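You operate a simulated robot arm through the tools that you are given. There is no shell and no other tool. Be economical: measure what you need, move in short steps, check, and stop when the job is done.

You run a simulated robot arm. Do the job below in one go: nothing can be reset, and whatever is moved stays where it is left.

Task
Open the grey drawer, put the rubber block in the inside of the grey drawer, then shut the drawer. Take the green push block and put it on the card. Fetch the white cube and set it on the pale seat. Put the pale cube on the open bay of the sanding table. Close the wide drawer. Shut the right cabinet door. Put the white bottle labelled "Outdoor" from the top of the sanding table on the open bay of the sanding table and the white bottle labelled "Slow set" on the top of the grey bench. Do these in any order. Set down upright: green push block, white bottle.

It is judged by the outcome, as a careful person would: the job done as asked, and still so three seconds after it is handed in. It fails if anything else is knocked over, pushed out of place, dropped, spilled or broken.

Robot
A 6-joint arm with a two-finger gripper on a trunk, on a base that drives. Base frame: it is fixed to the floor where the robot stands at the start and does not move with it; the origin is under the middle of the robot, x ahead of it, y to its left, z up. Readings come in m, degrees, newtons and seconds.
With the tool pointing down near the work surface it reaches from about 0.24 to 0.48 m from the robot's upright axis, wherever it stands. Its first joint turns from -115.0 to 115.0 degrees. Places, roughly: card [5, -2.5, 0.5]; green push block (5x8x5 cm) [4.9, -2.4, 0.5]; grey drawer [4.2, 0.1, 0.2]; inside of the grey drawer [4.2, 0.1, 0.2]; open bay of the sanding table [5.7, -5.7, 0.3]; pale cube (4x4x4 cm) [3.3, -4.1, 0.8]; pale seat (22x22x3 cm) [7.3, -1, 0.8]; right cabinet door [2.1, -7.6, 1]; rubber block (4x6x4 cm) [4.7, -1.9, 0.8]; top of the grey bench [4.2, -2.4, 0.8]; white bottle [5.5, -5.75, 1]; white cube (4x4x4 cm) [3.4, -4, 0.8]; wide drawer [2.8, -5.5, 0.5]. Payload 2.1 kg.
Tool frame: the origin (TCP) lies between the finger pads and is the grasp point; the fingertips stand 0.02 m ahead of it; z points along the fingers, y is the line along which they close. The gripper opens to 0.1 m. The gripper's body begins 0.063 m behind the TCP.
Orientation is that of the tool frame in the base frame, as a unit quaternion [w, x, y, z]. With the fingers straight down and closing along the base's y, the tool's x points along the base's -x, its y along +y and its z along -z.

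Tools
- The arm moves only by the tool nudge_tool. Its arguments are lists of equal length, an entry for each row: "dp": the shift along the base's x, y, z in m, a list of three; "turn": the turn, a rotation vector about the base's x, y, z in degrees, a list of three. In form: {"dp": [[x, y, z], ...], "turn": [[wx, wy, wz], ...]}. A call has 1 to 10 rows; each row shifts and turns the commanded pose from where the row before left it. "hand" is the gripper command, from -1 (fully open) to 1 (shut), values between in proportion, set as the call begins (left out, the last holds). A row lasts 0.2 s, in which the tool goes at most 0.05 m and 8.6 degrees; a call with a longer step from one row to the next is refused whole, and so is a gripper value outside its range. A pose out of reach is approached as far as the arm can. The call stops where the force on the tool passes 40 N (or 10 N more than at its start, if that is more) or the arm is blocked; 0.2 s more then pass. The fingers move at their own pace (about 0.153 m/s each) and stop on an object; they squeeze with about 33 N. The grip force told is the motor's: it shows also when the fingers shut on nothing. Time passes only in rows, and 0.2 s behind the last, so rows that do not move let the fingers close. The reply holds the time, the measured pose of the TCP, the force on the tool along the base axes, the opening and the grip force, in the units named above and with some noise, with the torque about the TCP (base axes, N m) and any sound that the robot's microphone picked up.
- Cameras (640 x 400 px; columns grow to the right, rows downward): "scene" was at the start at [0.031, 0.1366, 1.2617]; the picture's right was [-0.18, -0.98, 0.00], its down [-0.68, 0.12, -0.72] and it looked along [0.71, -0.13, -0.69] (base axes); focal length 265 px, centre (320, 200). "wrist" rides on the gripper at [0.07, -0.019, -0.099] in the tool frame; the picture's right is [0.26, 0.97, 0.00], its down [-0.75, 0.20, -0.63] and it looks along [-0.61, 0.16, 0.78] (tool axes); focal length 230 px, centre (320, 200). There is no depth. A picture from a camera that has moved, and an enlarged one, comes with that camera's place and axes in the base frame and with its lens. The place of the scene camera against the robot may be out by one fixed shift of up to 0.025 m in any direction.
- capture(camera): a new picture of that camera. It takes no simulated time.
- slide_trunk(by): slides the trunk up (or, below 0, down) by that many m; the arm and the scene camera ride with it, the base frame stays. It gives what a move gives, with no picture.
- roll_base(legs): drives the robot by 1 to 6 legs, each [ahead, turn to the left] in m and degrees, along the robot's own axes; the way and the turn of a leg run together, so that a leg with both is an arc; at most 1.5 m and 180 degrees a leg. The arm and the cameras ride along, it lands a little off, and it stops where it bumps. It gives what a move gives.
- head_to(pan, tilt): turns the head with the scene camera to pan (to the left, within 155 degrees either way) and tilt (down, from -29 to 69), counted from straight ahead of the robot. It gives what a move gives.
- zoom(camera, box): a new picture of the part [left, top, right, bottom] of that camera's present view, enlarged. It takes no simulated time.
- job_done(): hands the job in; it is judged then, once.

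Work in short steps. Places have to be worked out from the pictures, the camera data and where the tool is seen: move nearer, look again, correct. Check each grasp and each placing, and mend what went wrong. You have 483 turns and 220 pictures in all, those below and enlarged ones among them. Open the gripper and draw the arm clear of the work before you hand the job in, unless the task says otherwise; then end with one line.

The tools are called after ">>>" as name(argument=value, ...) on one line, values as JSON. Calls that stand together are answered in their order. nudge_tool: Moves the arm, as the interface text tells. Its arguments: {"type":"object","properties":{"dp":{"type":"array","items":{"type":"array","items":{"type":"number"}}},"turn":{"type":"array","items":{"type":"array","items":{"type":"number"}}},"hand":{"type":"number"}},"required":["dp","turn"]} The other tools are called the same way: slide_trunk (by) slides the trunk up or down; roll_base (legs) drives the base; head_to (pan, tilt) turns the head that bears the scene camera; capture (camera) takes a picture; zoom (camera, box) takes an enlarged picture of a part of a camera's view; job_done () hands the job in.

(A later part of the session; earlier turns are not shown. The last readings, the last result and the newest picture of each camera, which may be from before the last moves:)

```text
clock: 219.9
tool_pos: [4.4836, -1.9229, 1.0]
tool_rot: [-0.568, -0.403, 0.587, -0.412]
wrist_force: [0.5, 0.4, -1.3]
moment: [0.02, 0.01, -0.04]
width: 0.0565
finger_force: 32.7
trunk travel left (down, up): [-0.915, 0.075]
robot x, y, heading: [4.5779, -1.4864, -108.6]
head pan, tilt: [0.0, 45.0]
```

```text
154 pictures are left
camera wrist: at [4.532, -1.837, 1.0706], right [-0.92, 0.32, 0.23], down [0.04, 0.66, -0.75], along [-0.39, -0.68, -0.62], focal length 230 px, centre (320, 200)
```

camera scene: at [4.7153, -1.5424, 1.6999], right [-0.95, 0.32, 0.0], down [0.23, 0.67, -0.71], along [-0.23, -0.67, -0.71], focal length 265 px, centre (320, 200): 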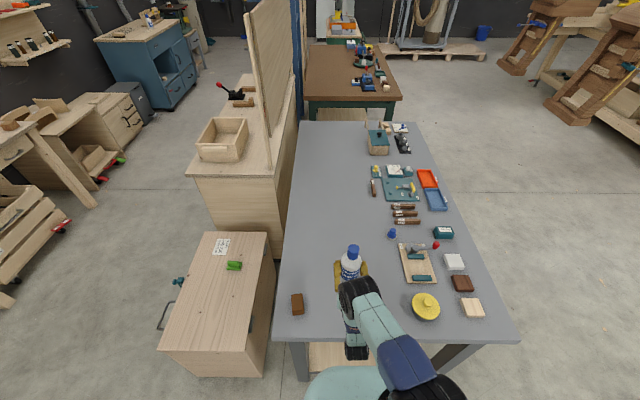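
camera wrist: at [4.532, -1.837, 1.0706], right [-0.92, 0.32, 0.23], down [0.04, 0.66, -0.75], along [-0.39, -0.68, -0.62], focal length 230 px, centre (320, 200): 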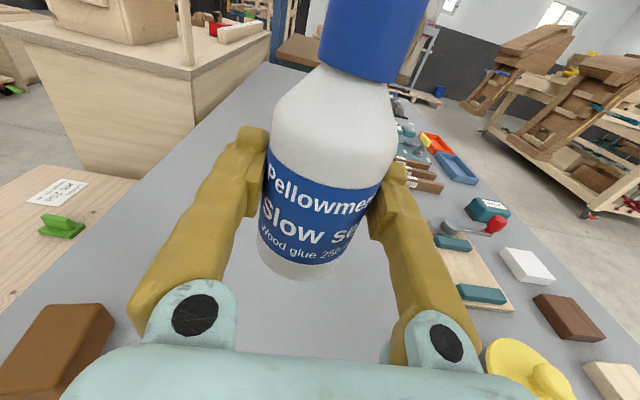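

The spot is clear around (≥0.15 m on either side). I lower with the trunk 0.10 m, then in small steps until contact.

>>> slide_trunk(by=-0.1)

>>> capture(camera="wrist")

```text
clock: 221.2
tool_pos: [4.4827, -1.9236, 0.8992]
tool_rot: [-0.568, -0.404, 0.587, -0.412]
wrist_force: [-0.4, 0.0, -0.8]
moment: [0.02, -0.01, -0.05]
width: 0.0567
finger_force: 32.5
trunk travel left (down, up): [-0.815, 0.175]
robot x, y, heading: [4.5808, -1.4898, -108.6]
head pan, tilt: [0.0, 45.0]
```

```text
153 pictures are left
camera wrist: at [4.5317, -1.8379, 0.9702], right [-0.92, 0.32, 0.23], down [0.04, 0.66, -0.75], along [-0.39, -0.67, -0.62], focal length 230 px, centre (320, 200)
```

wrist: 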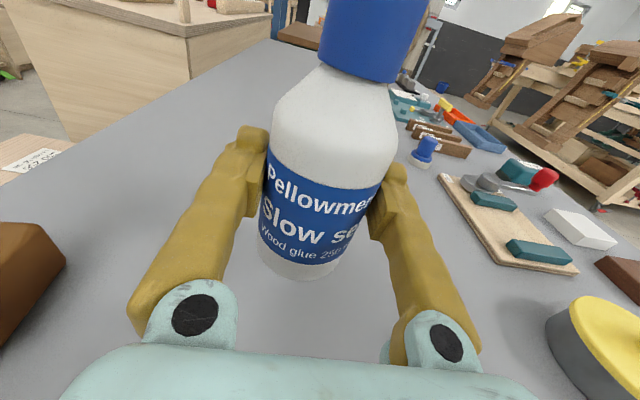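

>>> nudge_tool(dp=[[0, 0, -0.006], [0, 0, -0.006], [0, 0, -0.006], [0, 0, -0.006], [0, 0, -0.006], [0, 0, -0.006]], turn=[[0, 0, 0], [0, 0, 0], [0, 0, 0], [0, 0, 0], [0, 0, 0], [0, 0, 0]])

```text
clock: 222.6
tool_pos: [4.4889, -1.9174, 0.8664]
tool_rot: [-0.567, -0.402, 0.588, -0.413]
wrist_force: [0.0, -0.2, -1.9]
moment: [0.03, -0.02, -0.04]
width: 0.0565
finger_force: 32.9
out of reach, approached as far as the arm can: row 4, 6
trunk travel left (down, up): [-0.815, 0.175]
robot x, y, heading: [4.5789, -1.4882, -108.4]
head pan, tilt: [0.0, 45.0]
```

Not yet in contact (z 0.866). I continue in 5 mm steps.

>>> nudge_tool(dp=[[0, 0, -0.005], [0, 0, -0.005], [0, 0, -0.005], [0, 0, -0.005]], turn=[[0, 0, 0], [0, 0, 0], [0, 0, 0], [0, 0, 0]])

```text
clock: 223.6
tool_pos: [4.4952, -1.9112, 0.8526]
tool_rot: [-0.569, -0.401, 0.586, -0.415]
wrist_force: [-1.1, -8.8, 24.0]
moment: [-0.09, 0.61, 0.16]
width: 0.057
finger_force: 33.6
out of reach, approached as far as the arm can: row 2, 4
trunk travel left (down, up): [-0.815, 0.175]
robot x, y, heading: [4.5784, -1.4907, -108.5]
head pan, tilt: [0.0, 45.0]
```

Contact. I relieve 2 mm and open, then look.

>>> nudge_tool(dp=[[0, 0, 0.003]], turn=[[0, 0, 0]])

>>> nudge_tool(dp=[[0, 0, 0], [0, 0, 0], [0, 0, 0]], turn=[[0, 0, 0], [0, 0, 0], [0, 0, 0]], hand=-0.7)

>>> capture(camera="wrist")

```text
clock: 224.0
tool_pos: [4.4948, -1.9091, 0.8512]
tool_rot: [-0.566, -0.405, 0.587, -0.413]
wrist_force: [2.3, -3.4, 7.8]
moment: [-0.4, 0.2, 0.1]
width: 0.0569
finger_force: 33.7
trunk travel left (down, up): [-0.815, 0.175]
robot x, y, heading: [4.5775, -1.4917, -108.8]
head pan, tilt: [0.0, 45.0]
```

```text
clock: 224.8
tool_pos: [4.4935, -1.9119, 0.8538]
tool_rot: [-0.568, -0.404, 0.586, -0.413]
wrist_force: [1.2, 0.0, -0.8]
moment: [-0.02, 0.0, -0.01]
width: 0.0848
finger_force: 0.1
trunk travel left (down, up): [-0.815, 0.175]
robot x, y, heading: [4.5796, -1.4904, -108.5]
head pan, tilt: [0.0, 45.0]
```

```text
152 pictures are left
camera wrist: at [4.542, -1.8257, 0.9244], right [-0.92, 0.32, 0.23], down [0.04, 0.66, -0.75], along [-0.39, -0.67, -0.62], focal length 230 px, centre (320, 200)
```

wrist: 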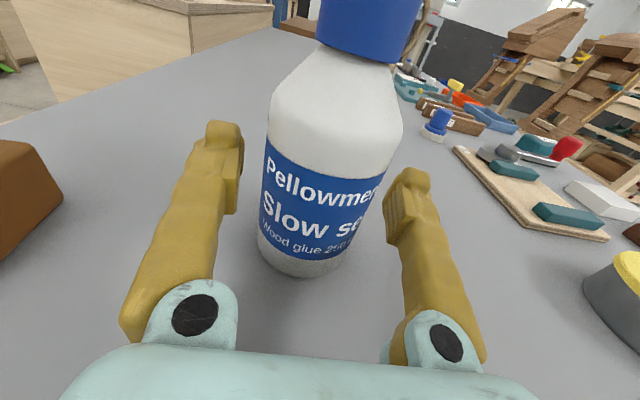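

The bottle stands upright on the bench. I back away and return the tool to pointing straight down in open space.

>>> roll_base(legs=[[-0.43, 0]])

>>> nudge_tool(dp=[[0, 0, 0], [0, 0, 0], [0, 0, 0], [0, 0, 0], [0, 0, 0], [0, 0, 0], [0, 0, 0], [0, 0, 0], [0, 0, 0], [0, 0, 0]], turn=[[8.06, -2.71, 0], [8.06, -2.71, 0], [8.06, -2.71, 0], [8.06, -2.71, 0], [8.06, -2.71, 0], [8.06, -2.71, 0], [8.06, -2.71, 0], [8.06, -2.71, 0], [8.06, -2.71, 0], [8.06, -2.71, 0]])

>>> nudge_tool(dp=[[0, 0, 0], [0, 0, 0], [0, 0, 0], [0, 0, 0], [0, 0, 0], [0, 0, 0], [0, 0, 0], [0, 0, 0], [0, 0, 0], [0, 0, 0]], turn=[[0, 0, -8.5], [0, 0, -8.5], [0, 0, -8.5], [0, 0, -8.5], [0, 0, -8.5], [0, 0, -8.5], [0, 0, -8.5], [0, 0, -8.5], [0, 0, -8.5], [0, 0, -8.5]])

>>> nudge_tool(dp=[[0, 0, 0], [0, 0, 0], [0, 0, 0], [0, 0, 0], [0, 0, 0], [0, 0, 0], [0, 0, 0], [0, 0, 0], [0, 0, 0], [0, 0, 0]], turn=[[0, 0, -8.5], [0, 0, -8.5], [0, 0, -8.5], [0, 0, -8.5], [0, 0, -8.5], [0, 0, -8.5], [0, 0, -8.5], [0, 0, -8.5], [0, 0, -8.5], [0, 0, -8.5]])

>>> capture(camera="scene")

```text
clock: 227.4
tool_pos: [4.6334, -1.5048, 0.8522]
tool_rot: [-0.568, -0.404, 0.586, -0.413]
wrist_force: [0.0, -0.1, 0.8]
moment: [-0.01, -0.01, 0.02]
width: 0.0851
finger_force: 0.0
trunk travel left (down, up): [-0.815, 0.175]
robot x, y, heading: [4.7173, -1.0847, -108.5]
head pan, tilt: [0.0, 45.0]
```

```text
clock: 229.6
tool_pos: [4.674, -1.419, 0.8331]
tool_rot: [-0.029, -0.572, 0.819, -0.034]
wrist_force: [0.0, 0.2, -0.8]
moment: [-0.01, -0.02, 0.01]
width: 0.0848
finger_force: 0.1
out of reach, approached as far as the arm can: row 4, 5, 6, 7, 8, 9, 10
trunk travel left (down, up): [-0.815, 0.175]
robot x, y, heading: [4.7175, -1.0844, -108.7]
head pan, tilt: [0.0, 45.0]
```

```text
clock: 231.8
tool_pos: [4.6752, -1.4183, 0.8318]
tool_rot: [-0.035, 0.133, 0.991, 0.011]
wrist_force: [-0.3, -0.3, -0.2]
moment: [-0.02, -0.02, 0.03]
width: 0.0851
finger_force: 0.0
trunk travel left (down, up): [-0.815, 0.175]
robot x, y, heading: [4.7165, -1.081, -108.7]
head pan, tilt: [0.0, 45.0]
```

```text
clock: 234.0
tool_pos: [4.6753, -1.4184, 0.8305]
tool_rot: [-0.018, 0.767, 0.64, 0.032]
wrist_force: [0.0, 0.5, 0.1]
moment: [-0.03, -0.01, -0.05]
width: 0.0851
finger_force: 0.0
trunk travel left (down, up): [-0.815, 0.175]
robot x, y, heading: [4.7173, -1.0838, -108.3]
head pan, tilt: [0.0, 45.0]
```

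```text
151 pictures are left
camera scene: at [4.8519, -1.1358, 1.5999], right [-0.95, 0.32, 0.0], down [0.22, 0.67, -0.71], along [-0.22, -0.67, -0.71], focal length 265 px, centre (320, 200)
```

scene: 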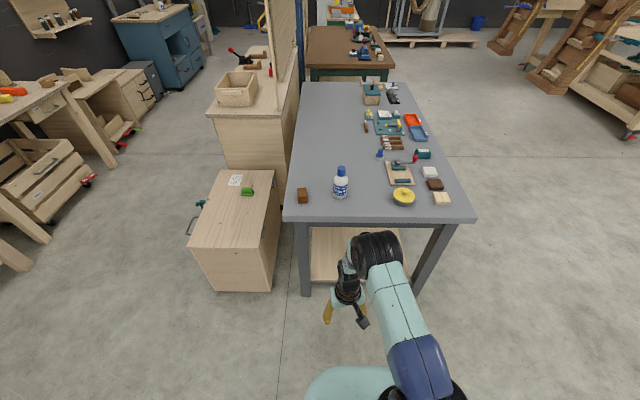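

The bottle stands well. I correct the small residual tilt/yaw, and drive around the chest to its aisle side.

>>> nudge_tool(dp=[[0, 0, 0], [0, 0, 0]], turn=[[-4, 1.5, -3], [0, 0, -5]])

>>> roll_base(legs=[[0, 88.5], [1.15, 0], [0, -77], [1.12, 0], [0, -101]])

>>> head_to(pan=0, tilt=50)

>>> capture(camera="scene")

```text
clock: 234.6
tool_pos: [4.6745, -1.4199, 0.8316]
tool_rot: [0.001, 0.81, 0.586, -0.001]
wrist_force: [0.7, -0.6, -0.7]
moment: [0.02, 0.02, -0.03]
width: 0.0847
finger_force: 0.1
trunk travel left (down, up): [-0.815, 0.175]
robot x, y, heading: [4.7143, -1.0827, -108.7]
head pan, tilt: [0.0, 45.0]
```

```text
clock: 257.2
tool_pos: [5.3164, -2.5633, 0.8313]
tool_rot: [0.0, 0.988, -0.155, -0.001]
wrist_force: [0.0, 0.3, -0.5]
moment: [-0.04, 0.02, 0.02]
width: 0.085
finger_force: 0.1
trunk travel left (down, up): [-0.815, 0.175]
robot x, y, heading: [5.6536, -2.6026, 161.8]
head pan, tilt: [0.0, 45.0]
```

```text
clock: 257.8
tool_pos: [5.3173, -2.5636, 0.8323]
tool_rot: [0.0, 0.988, -0.155, -0.001]
wrist_force: [-0.1, 0.6, -0.1]
moment: [-0.01, 0.01, -0.03]
width: 0.0853
finger_force: 0.1
trunk travel left (down, up): [-0.815, 0.175]
robot x, y, heading: [5.6545, -2.6025, 161.7]
head pan, tilt: [0.0, 50.0]
```

```text
150 pictures are left
camera scene: at [5.6039, -2.7192, 1.593], right [0.31, 0.95, 0.0], down [0.73, -0.24, -0.64], along [-0.61, 0.2, -0.77], focal length 265 px, centre (320, 200)
```

scene: 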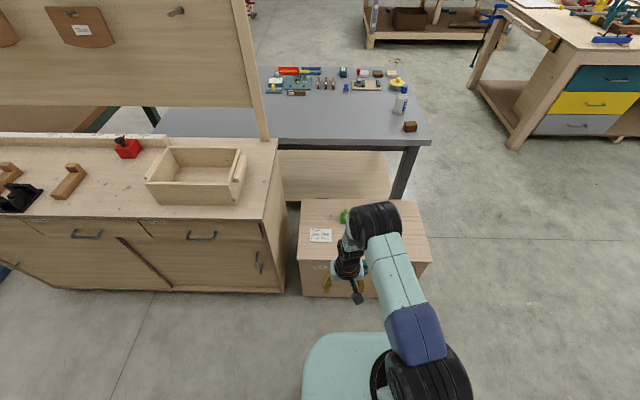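

Card is at about (4.95, -2.50), push block at (4.89, -2.36) on the chest. I drive 0.33 m nearer and take a wrist view.

>>> roll_base(legs=[[0.33, 0]])

>>> capture(camera="wrist")

```text
clock: 260.0
tool_pos: [5.0074, -2.4617, 0.8318]
tool_rot: [0.0, 0.988, -0.155, -0.001]
wrist_force: [-1.0, 0.0, 1.3]
moment: [-0.04, 0.03, 0.06]
width: 0.0849
finger_force: 0.0
trunk travel left (down, up): [-0.815, 0.175]
robot x, y, heading: [5.3434, -2.5032, 161.9]
head pan, tilt: [0.0, 50.0]
```

```text
149 pictures are left
camera wrist: at [5.0804, -2.4661, 0.9308], right [-0.05, -1.0, 0.0], down [-0.77, 0.04, 0.63], along [-0.63, 0.03, -0.78], focal length 230 px, centre (320, 200)
```

wrist: 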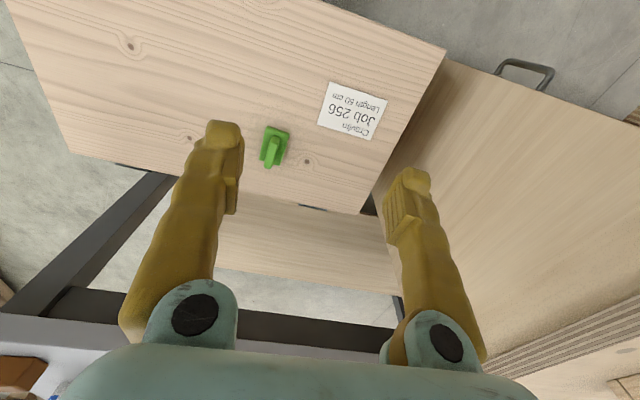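

I lower the trunk 0.2 m and move above the push block for a closer view.

>>> slide_trunk(by=-0.17)

>>> nudge_tool(dp=[[-0.03, 0.025, 0], [-0.04, 0.03, 0], [-0.04, 0.03, 0]], turn=[[0, 0, 0], [0, 0, 0], [0, 0, 0]], hand=-1)

>>> capture(camera="wrist")

>>> zoom(camera="scene", box=[260, 180, 440, 320])

```text
clock: 261.9
tool_pos: [5.0083, -2.4612, 0.6626]
tool_rot: [0.0, 0.988, -0.155, -0.001]
wrist_force: [-0.3, -0.1, -0.5]
moment: [-0.02, 0.01, 0.0]
width: 0.0852
finger_force: 0.1
trunk travel left (down, up): [-0.645, 0.345]
robot x, y, heading: [5.3448, -2.5028, 162.1]
head pan, tilt: [0.0, 50.0]
```

```text
clock: 262.7
tool_pos: [4.901, -2.378, 0.6581]
tool_rot: [0.001, 0.988, -0.156, 0.007]
wrist_force: [-1.7, 0.1, 1.5]
moment: [-0.05, -0.2, -0.01]
width: 0.1
finger_force: 0.1
trunk travel left (down, up): [-0.645, 0.345]
robot x, y, heading: [5.3435, -2.4989, 161.9]
head pan, tilt: [0.0, 50.0]
```

```text
148 pictures are left
camera wrist: at [4.9721, -2.3809, 0.759], right [-0.05, -1.0, 0.0], down [-0.78, 0.04, 0.62], along [-0.62, 0.03, -0.78], focal length 230 px, centre (320, 200)
```

wrist: 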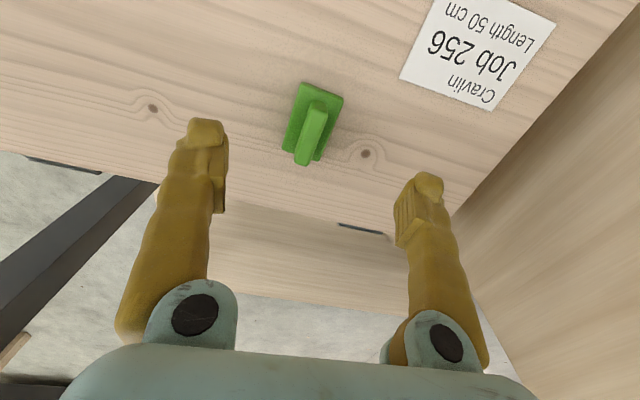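

```text
2.86 times, centred on (350, 250) of scene
camera zoom: at [5.2939, -2.6166, 1.4232], right [0.31, 0.95, 0.0], down [0.73, -0.24, -0.64], along [-0.61, 0.2, -0.77], focal length 758 px, centre (234, 57)
```

zoom: 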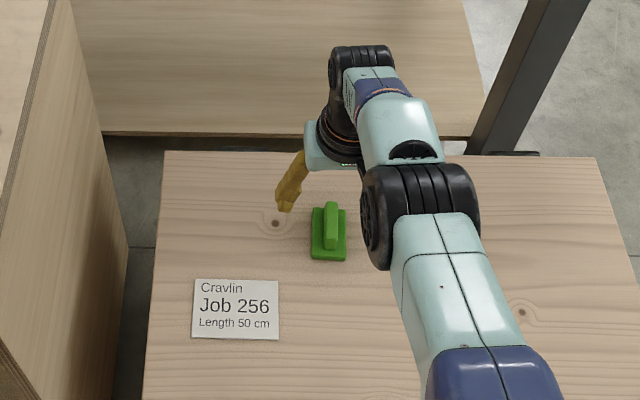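

The push block is a plate with an upright ridge aligned with my tool. I centre over it and descend with open fingers until the tips touch the chest top.

>>> nudge_tool(dp=[[-0.017, 0.011, -0.02], [0, 0, -0.03], [0, 0, -0.03], [0, 0, -0.02]], turn=[[0, 0, 0], [0, 0, 0], [0, 0, 0], [0, 0, 0]])

>>> capture(camera="wrist")

```text
clock: 263.7
tool_pos: [4.932, -2.38, 0.5851]
tool_rot: [0.0, 0.988, -0.155, -0.001]
wrist_force: [0.4, 0.0, -0.8]
moment: [-0.02, -0.04, 0.01]
width: 0.0998
finger_force: 0.0
out of reach, approached as far as the arm can: row 1, 2, 3, 4
trunk travel left (down, up): [-0.645, 0.345]
robot x, y, heading: [5.3435, -2.5002, 162.2]
head pan, tilt: [0.0, 50.0]
```

```text
146 pictures are left
camera wrist: at [5.0043, -2.3847, 0.6842], right [-0.05, -1.0, 0.0], down [-0.77, 0.04, 0.63], along [-0.63, 0.03, -0.78], focal length 230 px, centre (320, 200)
```

wrist: 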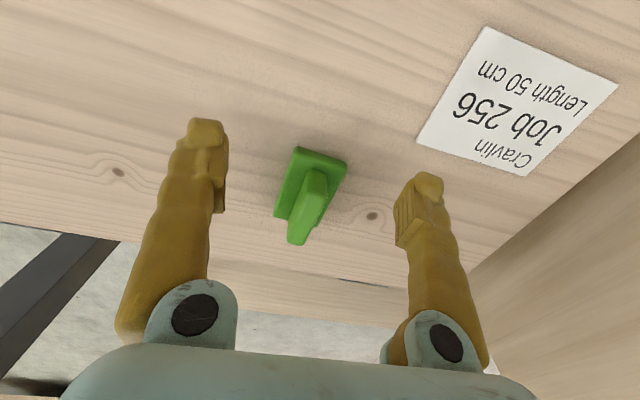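

Reach shrinks with the arm low; I raise the arm relative to the trunk (arm +0.1, trunk −0.1) and retry toward the block.

>>> nudge_tool(dp=[[0, 0, 0.04], [0, 0, 0.04], [-0.01, 0.003, 0.03], [-0.018, 0.006, 0], [-0.018, 0.005, 0]], turn=[[0, 0, 0], [0, 0, 0], [0, 0, 0], [0, 0, 0], [0, 0, 0]])

>>> slide_trunk(by=-0.1)

>>> capture(camera="wrist")

```text
clock: 264.9
tool_pos: [4.892, -2.3673, 0.6964]
tool_rot: [-0.001, 0.988, -0.156, 0.0]
wrist_force: [0.1, 0.1, -0.4]
moment: [0.0, -0.02, -0.03]
width: 0.0999
finger_force: 0.0
out of reach, approached as far as the arm can: row 5
trunk travel left (down, up): [-0.645, 0.345]
robot x, y, heading: [5.3434, -2.5047, 161.6]
head pan, tilt: [0.0, 50.0]
```

```text
clock: 266.2
tool_pos: [4.8927, -2.3683, 0.597]
tool_rot: [0.0, 0.988, -0.156, -0.001]
wrist_force: [0.0, 0.2, 0.3]
moment: [-0.01, -0.01, -0.01]
width: 0.1
finger_force: 0.0
trunk travel left (down, up): [-0.545, 0.445]
robot x, y, heading: [5.3425, -2.5012, 162.0]
head pan, tilt: [0.0, 50.0]
```

```text
145 pictures are left
camera wrist: at [4.9642, -2.3726, 0.6959], right [-0.05, -1.0, 0.0], down [-0.78, 0.04, 0.63], along [-0.63, 0.03, -0.78], focal length 230 px, centre (320, 200)
```

wrist: 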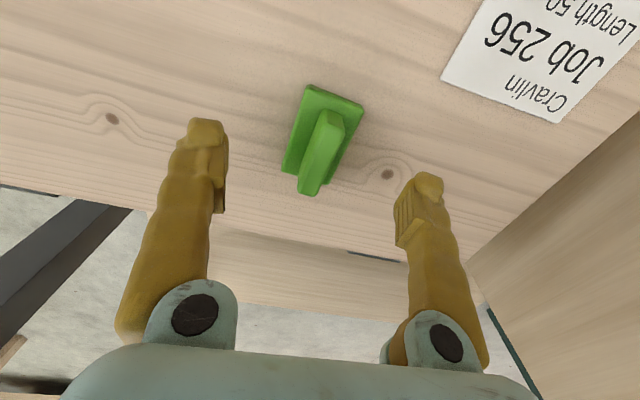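

Now centred over the ridge. I lower the trunk 4.5 cm, then nudge down.

>>> slide_trunk(by=-0.045)

>>> zoom(camera="wrist", box=[180, 60, 460, 260])

```text
clock: 267.1
tool_pos: [4.8921, -2.3684, 0.5518]
tool_rot: [0.0, 0.988, -0.156, -0.001]
wrist_force: [-0.9, -0.7, 0.0]
moment: [-0.03, -0.01, -0.01]
width: 0.1002
finger_force: 0.0
trunk travel left (down, up): [-0.5, 0.49]
robot x, y, heading: [5.3459, -2.5014, 162.0]
head pan, tilt: [0.0, 50.0]
```

```text
2.00 times, centred on (320, 160) of wrist
camera zoom: at [4.9643, -2.3726, 0.6509], right [-0.05, -1.0, 0.0], down [-0.78, 0.04, 0.63], along [-0.63, 0.03, -0.78], focal length 460 px, centre (320, 280)
```

zoom: 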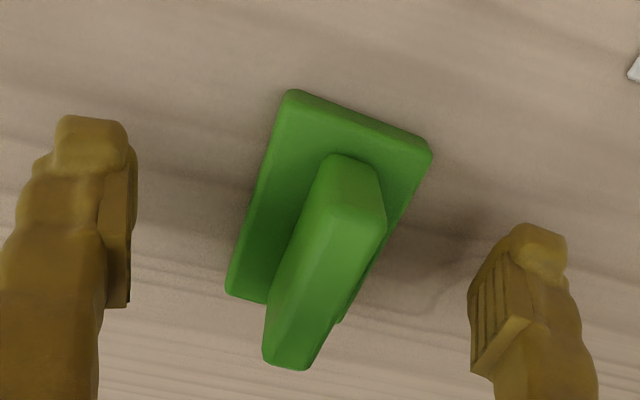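

>>> nudge_tool(dp=[[0, 0, -0.01], [0, 0, -0.01], [0, 0, -0.01], [0, 0, -0.01]], turn=[[0, 0, 0], [0, 0, 0], [0, 0, 0], [0, 0, 0]])

```text
clock: 267.9
tool_pos: [4.8929, -2.3685, 0.5358]
tool_rot: [-0.002, 0.988, -0.156, -0.011]
wrist_force: [8.8, -3.6, 26.4]
moment: [0.0, -0.36, -0.03]
width: 0.1001
finger_force: 0.0
out of reach, approached as far as the arm can: row 2
trunk travel left (down, up): [-0.5, 0.49]
robot x, y, heading: [5.345, -2.5026, 161.9]
head pan, tilt: [0.0, 50.0]
stopped in row 3: the force on the tool passed its limit at 50 N (the readings are from after the stop); the commanded pose is now the measured one
```

Chest top is z≈0.515. I raise 2 cm and close on the ridge.

>>> nudge_tool(dp=[[0, 0, 0.02], [0, 0, 0]], turn=[[0, 0, 0], [0, 0, 0]])

>>> nudge_tool(dp=[[0, 0, 0], [0, 0, 0], [0, 0, 0]], turn=[[0, 0, 0], [0, 0, 0], [0, 0, 0]], hand=1)

>>> zoom(camera="wrist", box=[180, 60, 460, 260])

```text
clock: 268.5
tool_pos: [4.8917, -2.3691, 0.5505]
tool_rot: [-0.001, 0.988, -0.156, -0.007]
wrist_force: [-0.4, 0.2, 0.4]
moment: [0.0, -0.01, 0.01]
width: 0.0999
finger_force: 0.0
trunk travel left (down, up): [-0.5, 0.49]
robot x, y, heading: [5.3406, -2.5005, 161.8]
head pan, tilt: [0.0, 50.0]
```

```text
clock: 269.3
tool_pos: [4.8927, -2.367, 0.5524]
tool_rot: [-0.001, 0.988, -0.155, -0.009]
wrist_force: [1.8, 0.1, 4.7]
moment: [0.02, 0.11, -0.1]
width: 0.0145
finger_force: 32.9
trunk travel left (down, up): [-0.5, 0.49]
robot x, y, heading: [5.3401, -2.5027, 161.7]
head pan, tilt: [0.0, 50.0]
```

```text
2.00 times, centred on (320, 160) of wrist
camera zoom: at [4.966, -2.3728, 0.65], right [-0.05, -1.0, 0.0], down [-0.76, 0.04, 0.64], along [-0.64, 0.04, -0.77], focal length 460 px, centre (320, 280)
```

zoom: 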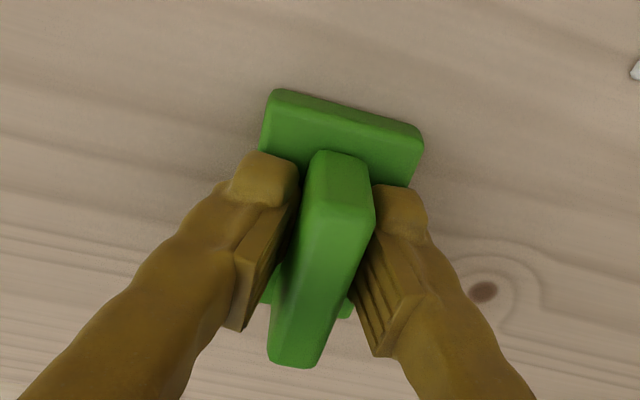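

Ridge gripped (14.5 mm). I lift 4 cm and carry it over the card at about (4.95, -2.51).

>>> nudge_tool(dp=[[0, 0, 0.02], [0, 0, 0.025], [0.012, -0.036, 0], [0.016, -0.037, 0], [0.018, -0.037, 0], [0.018, -0.037, 0]], turn=[[0, 0, 0], [0, 0, 0], [0, 0, 0], [0, 0, 0], [0, 0, 0], [0, 0, 0]])

>>> capture(camera="wrist")

>>> zoom(camera="scene", box=[240, 150, 440, 300])

```text
clock: 270.7
tool_pos: [4.9559, -2.5145, 0.596]
tool_rot: [-0.002, 0.988, -0.156, -0.009]
wrist_force: [0.7, -0.4, -0.6]
moment: [0.03, 0.04, 0.02]
width: 0.0147
finger_force: 33.1
trunk travel left (down, up): [-0.5, 0.49]
robot x, y, heading: [5.3455, -2.5024, 161.8]
head pan, tilt: [0.0, 50.0]
```

```text
142 pictures are left
camera wrist: at [5.0297, -2.5199, 0.694], right [-0.05, -1.0, 0.0], down [-0.77, 0.04, 0.64], along [-0.64, 0.04, -0.77], focal length 230 px, centre (320, 200)
```

wrist: 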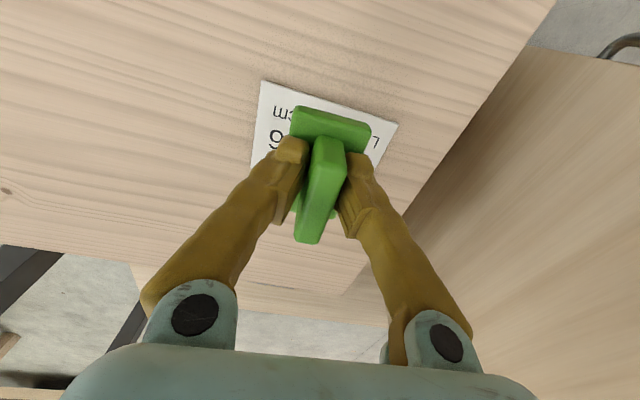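

```text
2.67 times, centred on (340, 225) of scene
camera zoom: at [5.2945, -2.6181, 1.2779], right [0.31, 0.95, 0.0], down [0.73, -0.24, -0.64], along [-0.61, 0.2, -0.77], focal length 707 px, centre (267, 133)
```

zoom: 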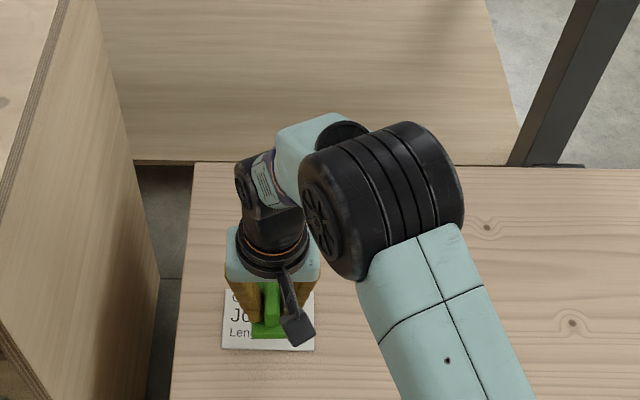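

The card centre is ~(4.937, -2.513); I shift 1 cm outward and lower to contact.

>>> nudge_tool(dp=[[-0.01, 0.002, 0], [0, 0, -0.015], [0, 0, -0.015], [0, 0, -0.005], [0, 0, -0.005], [0, 0, -0.004]], turn=[[0, 0, 0], [0, 0, 0], [0, 0, 0], [0, 0, 0], [0, 0, 0], [0, 0, 0]])

>>> zoom(camera="wrist", box=[180, 60, 460, 260])

```text
clock: 272.1
tool_pos: [4.9446, -2.5138, 0.5541]
tool_rot: [-0.001, 0.988, -0.156, -0.011]
wrist_force: [-0.1, 0.7, 19.1]
moment: [0.08, -0.05, -0.02]
width: 0.0145
finger_force: 32.9
trunk travel left (down, up): [-0.5, 0.49]
robot x, y, heading: [5.3457, -2.5007, 161.8]
head pan, tilt: [0.0, 50.0]
```

```text
2.00 times, centred on (320, 160) of wrist
camera zoom: at [5.0197, -2.5176, 0.652], right [-0.05, -1.0, 0.0], down [-0.76, 0.04, 0.65], along [-0.65, 0.04, -0.76], focal length 460 px, centre (320, 280)
```

zoom: 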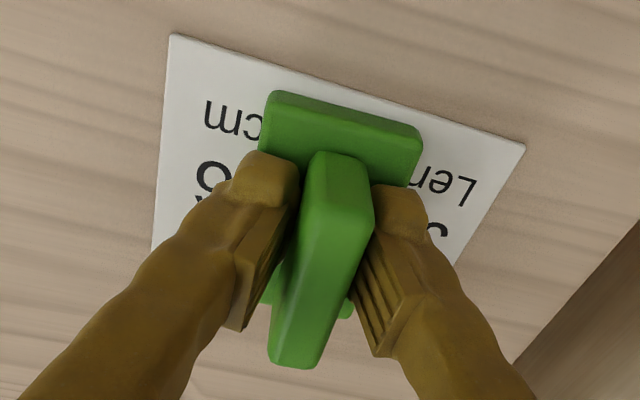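

The block rests on the card. I open and rise, then check.

>>> nudge_tool(dp=[[0, 0, 0.001], [0, 0, 0], [0, 0, 0]], turn=[[0, 0, 0], [0, 0, 0], [0, 0, 0]], hand=-0.3)

>>> nudge_tool(dp=[[0, 0, 0.03], [0, 0, 0.04], [0, 0, 0.04]], turn=[[0, 0, 0], [0, 0, 0], [0, 0, 0]])

>>> capture(camera="wrist")

```text
clock: 272.9
tool_pos: [4.9455, -2.5129, 0.5534]
tool_rot: [-0.002, 0.988, -0.156, -0.008]
wrist_force: [0.2, 0.3, -0.4]
moment: [-0.02, -0.01, 0.01]
width: 0.065
finger_force: 0.1
trunk travel left (down, up): [-0.5, 0.49]
robot x, y, heading: [5.343, -2.5012, 161.9]
head pan, tilt: [0.0, 50.0]
```

```text
clock: 273.7
tool_pos: [4.9454, -2.5142, 0.6648]
tool_rot: [-0.001, 0.988, -0.155, -0.009]
wrist_force: [0.4, -0.3, -1.1]
moment: [0.01, 0.0, 0.02]
width: 0.0649
finger_force: 0.1
trunk travel left (down, up): [-0.5, 0.49]
robot x, y, heading: [5.3457, -2.5012, 161.9]
head pan, tilt: [0.0, 50.0]
```

```text
139 pictures are left
camera wrist: at [5.0202, -2.5189, 0.7622], right [-0.05, -1.0, 0.0], down [-0.77, 0.04, 0.64], along [-0.64, 0.04, -0.77], focal length 230 px, centre (320, 200)
```

wrist: 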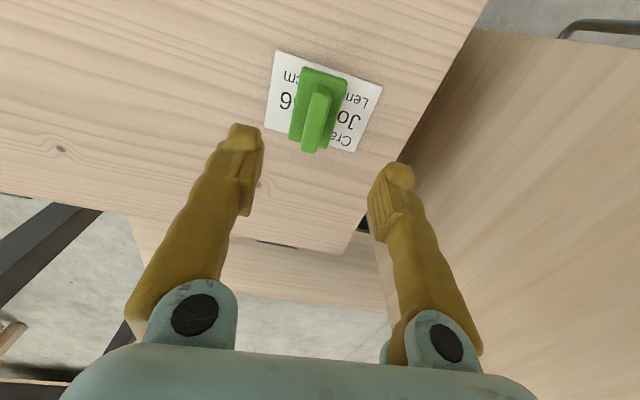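

>>> zoom(camera="wrist", box=[250, 35, 400, 165])

```text
3.08 times, centred on (325, 100) of wrist
camera zoom: at [5.0202, -2.5189, 0.7622], right [-0.05, -1.0, 0.0], down [-0.77, 0.04, 0.64], along [-0.64, 0.04, -0.77], focal length 708 px, centre (305, 508)
```

zoom: 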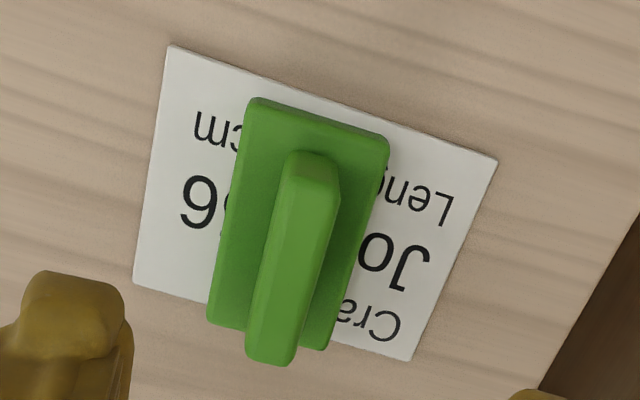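

The block slightly overhangs the card's far edge; I regrip and shift it ~9 mm toward me.

>>> nudge_tool(dp=[[0, 0, -0.04], [0, 0, -0.04], [0, 0, -0.028]], turn=[[0, 0, 0], [0, 0, 0], [0, 0, 0]])

>>> nudge_tool(dp=[[0, 0, 0], [0, 0, 0], [0, 0, 0]], turn=[[0, 0, 0], [0, 0, 0], [0, 0, 0]], hand=1)

>>> nudge_tool(dp=[[0, 0, 0.01], [0.0095, -0.003, 0], [0, 0, -0.006], [0, 0, -0.005]], turn=[[0, 0, 0], [0, 0, 0], [0, 0, 0], [0, 0, 0]])

>>> nudge_tool(dp=[[0, 0, 0.001], [0, 0, 0], [0, 0, 0]], turn=[[0, 0, 0], [0, 0, 0], [0, 0, 0]], hand=-0.3)

>>> nudge_tool(dp=[[0, 0, 0.03], [0, 0, 0.04], [0, 0, 0.04]], turn=[[0, 0, 0], [0, 0, 0], [0, 0, 0]])

>>> zoom(camera="wrist", box=[250, 35, 400, 165])

```text
clock: 274.5
tool_pos: [4.9471, -2.5136, 0.557]
tool_rot: [-0.002, 0.988, -0.156, -0.008]
wrist_force: [0.6, -0.2, 0.0]
moment: [-0.02, 0.01, -0.02]
width: 0.0649
finger_force: 0.0
trunk travel left (down, up): [-0.5, 0.49]
robot x, y, heading: [5.3471, -2.5, 161.9]
head pan, tilt: [0.0, 50.0]
```

```text
clock: 275.3
tool_pos: [4.946, -2.5134, 0.556]
tool_rot: [-0.001, 0.988, -0.155, -0.007]
wrist_force: [0.6, 0.9, 0.4]
moment: [0.04, 0.01, 0.0]
width: 0.0146
finger_force: 32.9
trunk travel left (down, up): [-0.5, 0.49]
robot x, y, heading: [5.3417, -2.5028, 161.8]
head pan, tilt: [0.0, 50.0]
```

```text
clock: 276.3
tool_pos: [4.9557, -2.517, 0.5562]
tool_rot: [-0.001, 0.988, -0.156, -0.009]
wrist_force: [1.0, 0.3, 7.7]
moment: [-0.02, 0.05, 0.0]
width: 0.0149
finger_force: 33.1
trunk travel left (down, up): [-0.5, 0.49]
robot x, y, heading: [5.347, -2.4987, 161.9]
head pan, tilt: [0.0, 50.0]
```

```text
clock: 277.1
tool_pos: [4.9551, -2.5151, 0.5572]
tool_rot: [-0.001, 0.988, -0.156, -0.007]
wrist_force: [0.2, -0.3, 0.4]
moment: [0.01, 0.0, -0.02]
width: 0.0651
finger_force: 0.0
trunk travel left (down, up): [-0.5, 0.49]
robot x, y, heading: [5.3468, -2.5011, 161.6]
head pan, tilt: [0.0, 50.0]
```

```text
clock: 277.9
tool_pos: [4.9547, -2.5156, 0.6656]
tool_rot: [-0.001, 0.988, -0.155, -0.008]
wrist_force: [0.4, 0.5, 0.2]
moment: [0.02, 0.02, -0.01]
width: 0.0653
finger_force: 0.1
trunk travel left (down, up): [-0.5, 0.49]
robot x, y, heading: [5.3422, -2.5006, 162.1]
head pan, tilt: [0.0, 50.0]
```

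```text
3.08 times, centred on (325, 100) of wrist
camera zoom: at [5.0285, -2.5209, 0.7629], right [-0.05, -1.0, 0.0], down [-0.77, 0.04, 0.64], along [-0.64, 0.04, -0.77], focal length 708 px, centre (305, 508)
```

zoom: 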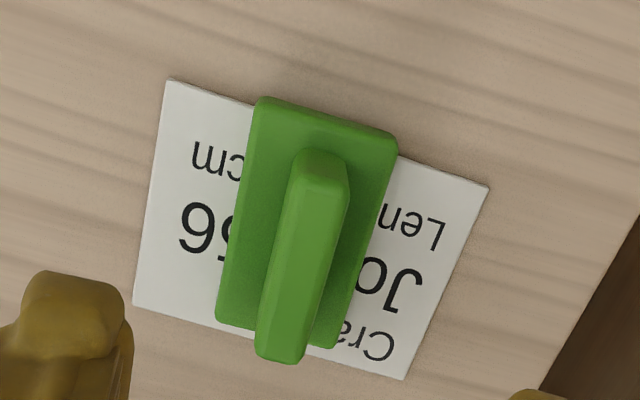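

The push block sits on the card. Now the grey drawer: I back out and drive up to stand in front of the drawer unit.

>>> roll_base(legs=[[-0.45, 0], [0, -68], [1.3, 0], [1.05, 0], [0, 68]])

>>> head_to(pan=0, tilt=35)

>>> capture(camera="scene")

```text
clock: 297.6
tool_pos: [5.2113, -0.3204, 0.6648]
tool_rot: [-0.002, 0.989, -0.146, -0.009]
wrist_force: [0.1, -0.8, -0.4]
moment: [-0.01, -0.01, 0.02]
width: 0.0649
finger_force: 0.1
trunk travel left (down, up): [-0.5, 0.49]
robot x, y, heading: [5.6023, -0.2965, 162.8]
head pan, tilt: [0.0, 50.0]
```

```text
clock: 298.4
tool_pos: [5.2115, -0.3207, 0.6656]
tool_rot: [-0.001, 0.989, -0.146, -0.008]
wrist_force: [0.0, 0.3, 0.3]
moment: [0.0, 0.0, 0.0]
width: 0.0649
finger_force: 0.1
trunk travel left (down, up): [-0.5, 0.49]
robot x, y, heading: [5.5994, -0.3014, 162.8]
head pan, tilt: [0.0, 35.0]
```

```text
136 pictures are left
camera scene: at [5.5434, -0.4121, 1.2997], right [0.3, 0.96, 0.0], down [0.55, -0.17, -0.82], along [-0.78, 0.24, -0.57], focal length 265 px, centre (320, 200)
```

scene: 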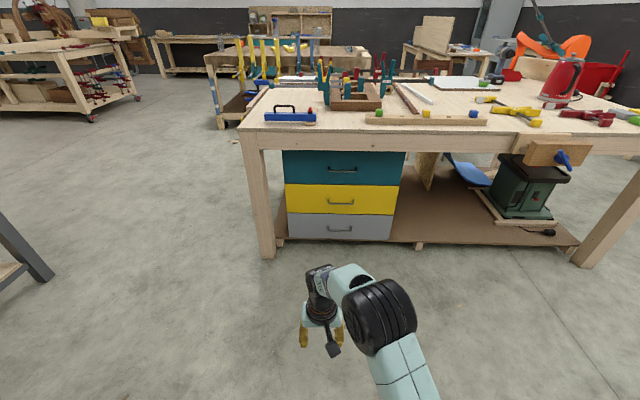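

Grey drawer: handle about straight ahead, 1.2 m away, z≈0.2. I turn the tool 90° about vertical (fingers to close vertically later) while centring it laterally, then pitch it horizontal.

>>> nudge_tool(dp=[[0.004, 0.0125, 0], [0.004, 0.0125, 0], [0.004, 0.0125, 0], [0.004, 0.0125, 0], [0.004, 0.0125, 0], [0.004, 0.0125, 0], [0.004, 0.0125, 0], [0.004, 0.0125, 0], [0.004, 0.0125, 0], [0.004, 0.0125, 0]], turn=[[0, 0, 8.5], [0, 0, 8.5], [0, 0, 8.5], [0, 0, 8.5], [0, 0, 8.5], [0, 0, 8.5], [0, 0, 8.5], [0, 0, 8.5], [0, 0, 8.5], [0, 0, 8.5]])

>>> nudge_tool(dp=[[0, 0, 0], [0, 0, 0], [0, 0, 0], [0, 0, 0], [0, 0, 0], [0, 0, 0], [0, 0, 0], [0, 0, 0], [0, 0, 0], [0, 0, 0]], turn=[[2.5, 8.1, 0], [2.5, 8.1, 0], [2.5, 8.1, 0], [2.5, 8.1, 0], [2.5, 8.1, 0], [2.5, 8.1, 0], [2.5, 8.1, 0], [2.5, 8.1, 0], [2.5, 8.1, 0], [2.5, 8.1, 0]])

```text
clock: 300.6
tool_pos: [5.2525, -0.1947, 0.6654]
tool_rot: [0.005, 0.828, 0.561, -0.007]
wrist_force: [-0.5, 1.0, 0.4]
moment: [0.0, -0.02, 0.01]
width: 0.0652
finger_force: 0.2
trunk travel left (down, up): [-0.5, 0.49]
robot x, y, heading: [5.6025, -0.3015, 162.8]
head pan, tilt: [0.0, 35.0]
```

```text
clock: 302.8
tool_pos: [5.1956, -0.1779, 0.6531]
tool_rot: [-0.522, 0.608, 0.419, -0.427]
wrist_force: [1.0, -0.5, 0.7]
moment: [0.0, 0.01, 0.03]
width: 0.0651
finger_force: 0.1
out of reach, approached as far as the arm can: row 5, 6, 7, 10
trunk travel left (down, up): [-0.5, 0.49]
robot x, y, heading: [5.5979, -0.2936, 162.8]
head pan, tilt: [0.0, 35.0]
```

>>> nudge_tool(dp=[[0, 0, 0]], turn=[[5.9, 3.4, 0]])

>>> slide_trunk(by=-0.4)

>>> roll_base(legs=[[0.5, 0]])

>>> capture(camera="scene")

>>> capture(camera="wrist")

```text
clock: 303.2
tool_pos: [5.1795, -0.1734, 0.6542]
tool_rot: [-0.564, 0.567, 0.425, -0.423]
wrist_force: [-0.2, -0.9, 0.0]
moment: [0.0, -0.03, 0.0]
width: 0.065
finger_force: 0.0
out of reach, approached as far as the arm can: row 1
trunk travel left (down, up): [-0.5, 0.49]
robot x, y, heading: [5.6021, -0.2965, 163.1]
head pan, tilt: [0.0, 35.0]
```

```text
clock: 307.0
tool_pos: [5.1793, -0.173, 0.252]
tool_rot: [-0.565, 0.568, 0.426, -0.421]
wrist_force: [-0.2, 0.2, 0.6]
moment: [0.01, 0.0, -0.05]
width: 0.0651
finger_force: 0.1
trunk travel left (down, up): [-0.1, 0.89]
robot x, y, heading: [5.6045, -0.2977, 162.9]
head pan, tilt: [0.0, 35.0]
```

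```text
clock: 310.0
tool_pos: [4.7048, -0.0285, 0.2541]
tool_rot: [-0.563, 0.567, 0.427, -0.423]
wrist_force: [0.7, 0.7, 0.4]
moment: [0.01, 0.0, 0.02]
width: 0.0648
finger_force: 0.1
trunk travel left (down, up): [-0.1, 0.89]
robot x, y, heading: [5.1216, -0.1505, 163.1]
head pan, tilt: [0.0, 35.0]
```

```text
135 pictures are left
camera scene: at [5.0681, -0.2662, 0.8997], right [0.29, 0.96, 0.0], down [0.55, -0.17, -0.82], along [-0.78, 0.24, -0.57], focal length 265 px, centre (320, 200)
```

scene: 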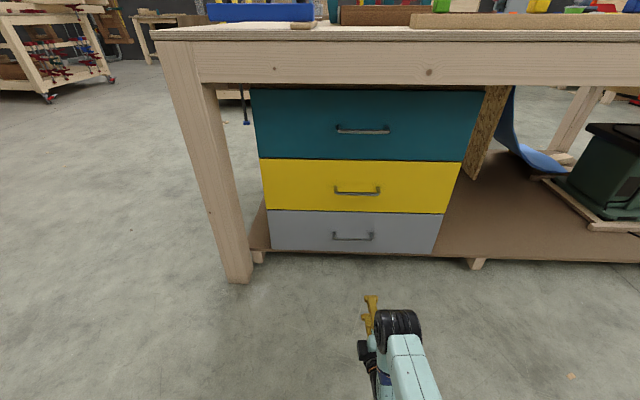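

```text
134 pictures are left
camera wrist: at [4.8178, 0.0097, 0.2722], right [0.08, 0.25, -0.97], down [0.4, -0.9, -0.2], along [-0.91, -0.37, -0.17], focal length 230 px, centre (320, 200)
```

wrist: 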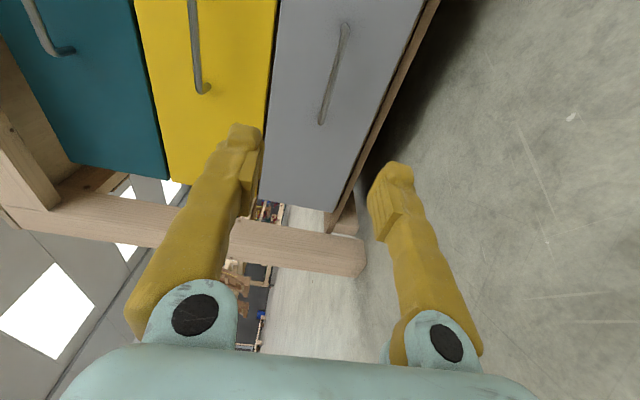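

Handle bar is at about (4.39, 0.065, 0.22), aligned laterally. I lower 3 cm, open fully and drive 0.22 m closer.

>>> slide_trunk(by=-0.03)

>>> roll_base(legs=[[0.22, 0]])

>>> capture(camera="scene")

>>> capture(camera="wrist")

```text
clock: 310.7
tool_pos: [4.7042, -0.0286, 0.226]
tool_rot: [-0.565, 0.566, 0.425, -0.424]
wrist_force: [-0.1, -1.1, 0.4]
moment: [0.01, -0.01, -0.04]
width: 0.0652
finger_force: 0.1
trunk travel left (down, up): [-0.07, 0.92]
robot x, y, heading: [5.1264, -0.1501, 163.1]
head pan, tilt: [0.0, 35.0]
```

```text
clock: 312.4
tool_pos: [4.492, 0.0349, 0.2271]
tool_rot: [0.567, -0.565, -0.424, 0.425]
wrist_force: [0.4, 0.3, -0.3]
moment: [-0.01, 0.04, 0.02]
width: 0.0651
finger_force: 0.1
trunk travel left (down, up): [-0.07, 0.92]
robot x, y, heading: [4.9126, -0.0858, 163.0]
head pan, tilt: [0.0, 35.0]
```

```text
133 pictures are left
camera scene: at [4.8609, -0.203, 0.8701], right [0.29, 0.96, 0.0], down [0.54, -0.17, -0.82], along [-0.79, 0.24, -0.57], focal length 265 px, centre (320, 200)
```

scene: 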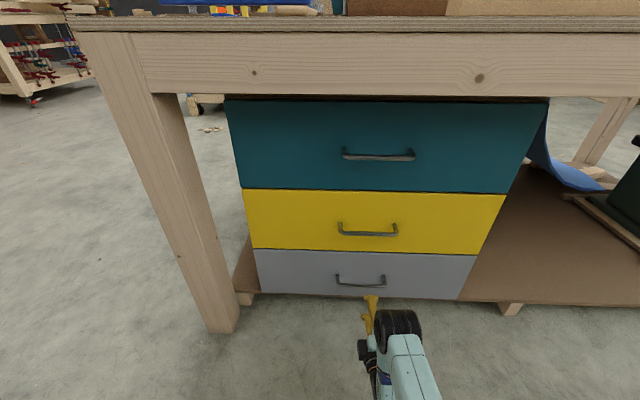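

```text
132 pictures are left
camera wrist: at [4.6061, 0.0738, 0.2452], right [0.07, 0.25, -0.97], down [0.4, -0.9, -0.2], along [-0.92, -0.37, -0.16], focal length 230 px, centre (320, 200)
```

wrist: 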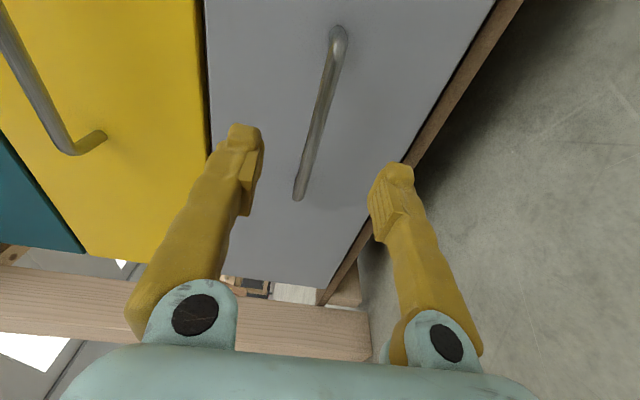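

The bar lies right on the tool axis, ~10 cm ahead. I drive 6 cm, then nudge forward under force watch.

>>> roll_base(legs=[[0.06, 0]])

>>> capture(camera="wrist")

```text
clock: 313.4
tool_pos: [4.4326, 0.0525, 0.2266]
tool_rot: [0.566, -0.564, -0.424, 0.425]
wrist_force: [-0.8, -0.4, 0.3]
moment: [0.06, -0.04, -0.02]
width: 0.065
finger_force: 0.0
trunk travel left (down, up): [-0.07, 0.92]
robot x, y, heading: [4.8588, -0.0689, 163.3]
head pan, tilt: [0.0, 35.0]
```

```text
131 pictures are left
camera wrist: at [4.548, 0.0915, 0.2454], right [0.07, 0.25, -0.97], down [0.4, -0.9, -0.2], along [-0.92, -0.37, -0.16], focal length 230 px, centre (320, 200)
```

wrist: 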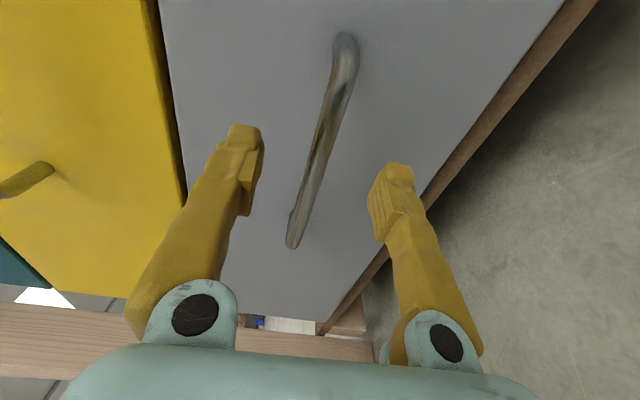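

>>> roll_base(legs=[[0.048, 0]])

>>> nudge_tool(dp=[[0, 0, 0], [0, 0, 0], [0, 0, 0], [0, 0, 0]], turn=[[0, 0, 0], [0, 0, 0], [0, 0, 0], [0, 0, 0]], hand=1)

>>> capture(camera="wrist")

```text
clock: 314.4
tool_pos: [4.3983, 0.0633, 0.2253]
tool_rot: [-0.562, 0.568, 0.426, -0.424]
wrist_force: [9.1, -1.8, 3.0]
moment: [0.2, 0.38, -0.09]
width: 0.0672
finger_force: 1.9
trunk travel left (down, up): [-0.07, 0.92]
robot x, y, heading: [4.814, -0.0538, 163.3]
head pan, tilt: [0.0, 35.0]
stopped in leg 1: the force on the tool passed its limit at 226 N (the readings are from after the stop); the commanded pose is now the measured one
```

```text
clock: 315.4
tool_pos: [4.3979, 0.0632, 0.2271]
tool_rot: [-0.564, 0.566, 0.426, -0.425]
wrist_force: [-2.5, -0.2, 24.1]
moment: [-0.3, -0.32, 0.01]
width: 0.0001
finger_force: 30.2
trunk travel left (down, up): [-0.07, 0.92]
robot x, y, heading: [4.8146, -0.0584, 162.9]
head pan, tilt: [0.0, 35.0]
```

```text
130 pictures are left
camera wrist: at [4.5121, 0.1023, 0.2453], right [0.07, 0.25, -0.97], down [0.4, -0.9, -0.2], along [-0.91, -0.37, -0.16], focal length 230 px, centre (320, 200)
```

wrist: 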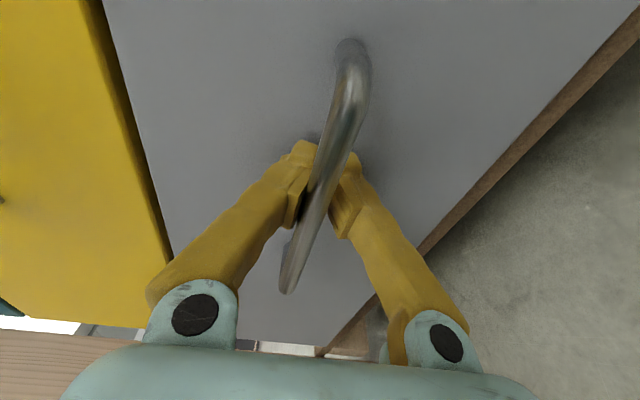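

The fingertips have closed behind the bar, caging it – a good hook. I pull back 6 cm and see whether the drawer follows.

>>> roll_base(legs=[[-0.06, 0]])

>>> capture(camera="scene")

```text
clock: 316.3
tool_pos: [4.4543, 0.047, 0.2259]
tool_rot: [-0.563, 0.567, 0.426, -0.424]
wrist_force: [-1.7, -5.3, 20.3]
moment: [-0.25, -0.29, -0.08]
width: 0.0001
finger_force: 29.1
trunk travel left (down, up): [-0.07, 0.92]
robot x, y, heading: [4.8734, -0.0757, 163.0]
head pan, tilt: [0.0, 35.0]
```

```text
129 pictures are left
camera scene: at [4.8205, -0.191, 0.87], right [0.29, 0.96, 0.0], down [0.54, -0.17, -0.82], along [-0.79, 0.24, -0.57], focal length 265 px, centre (320, 200)
```

scene: 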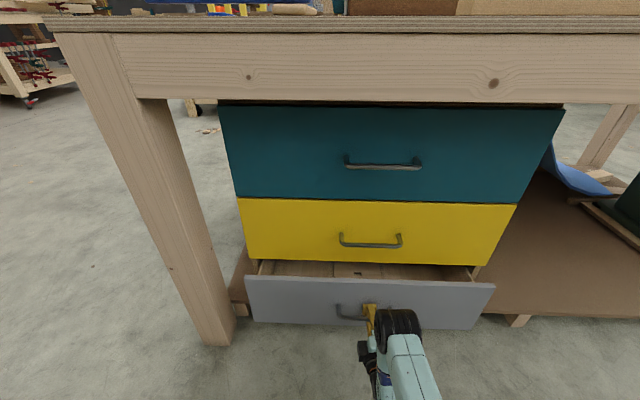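

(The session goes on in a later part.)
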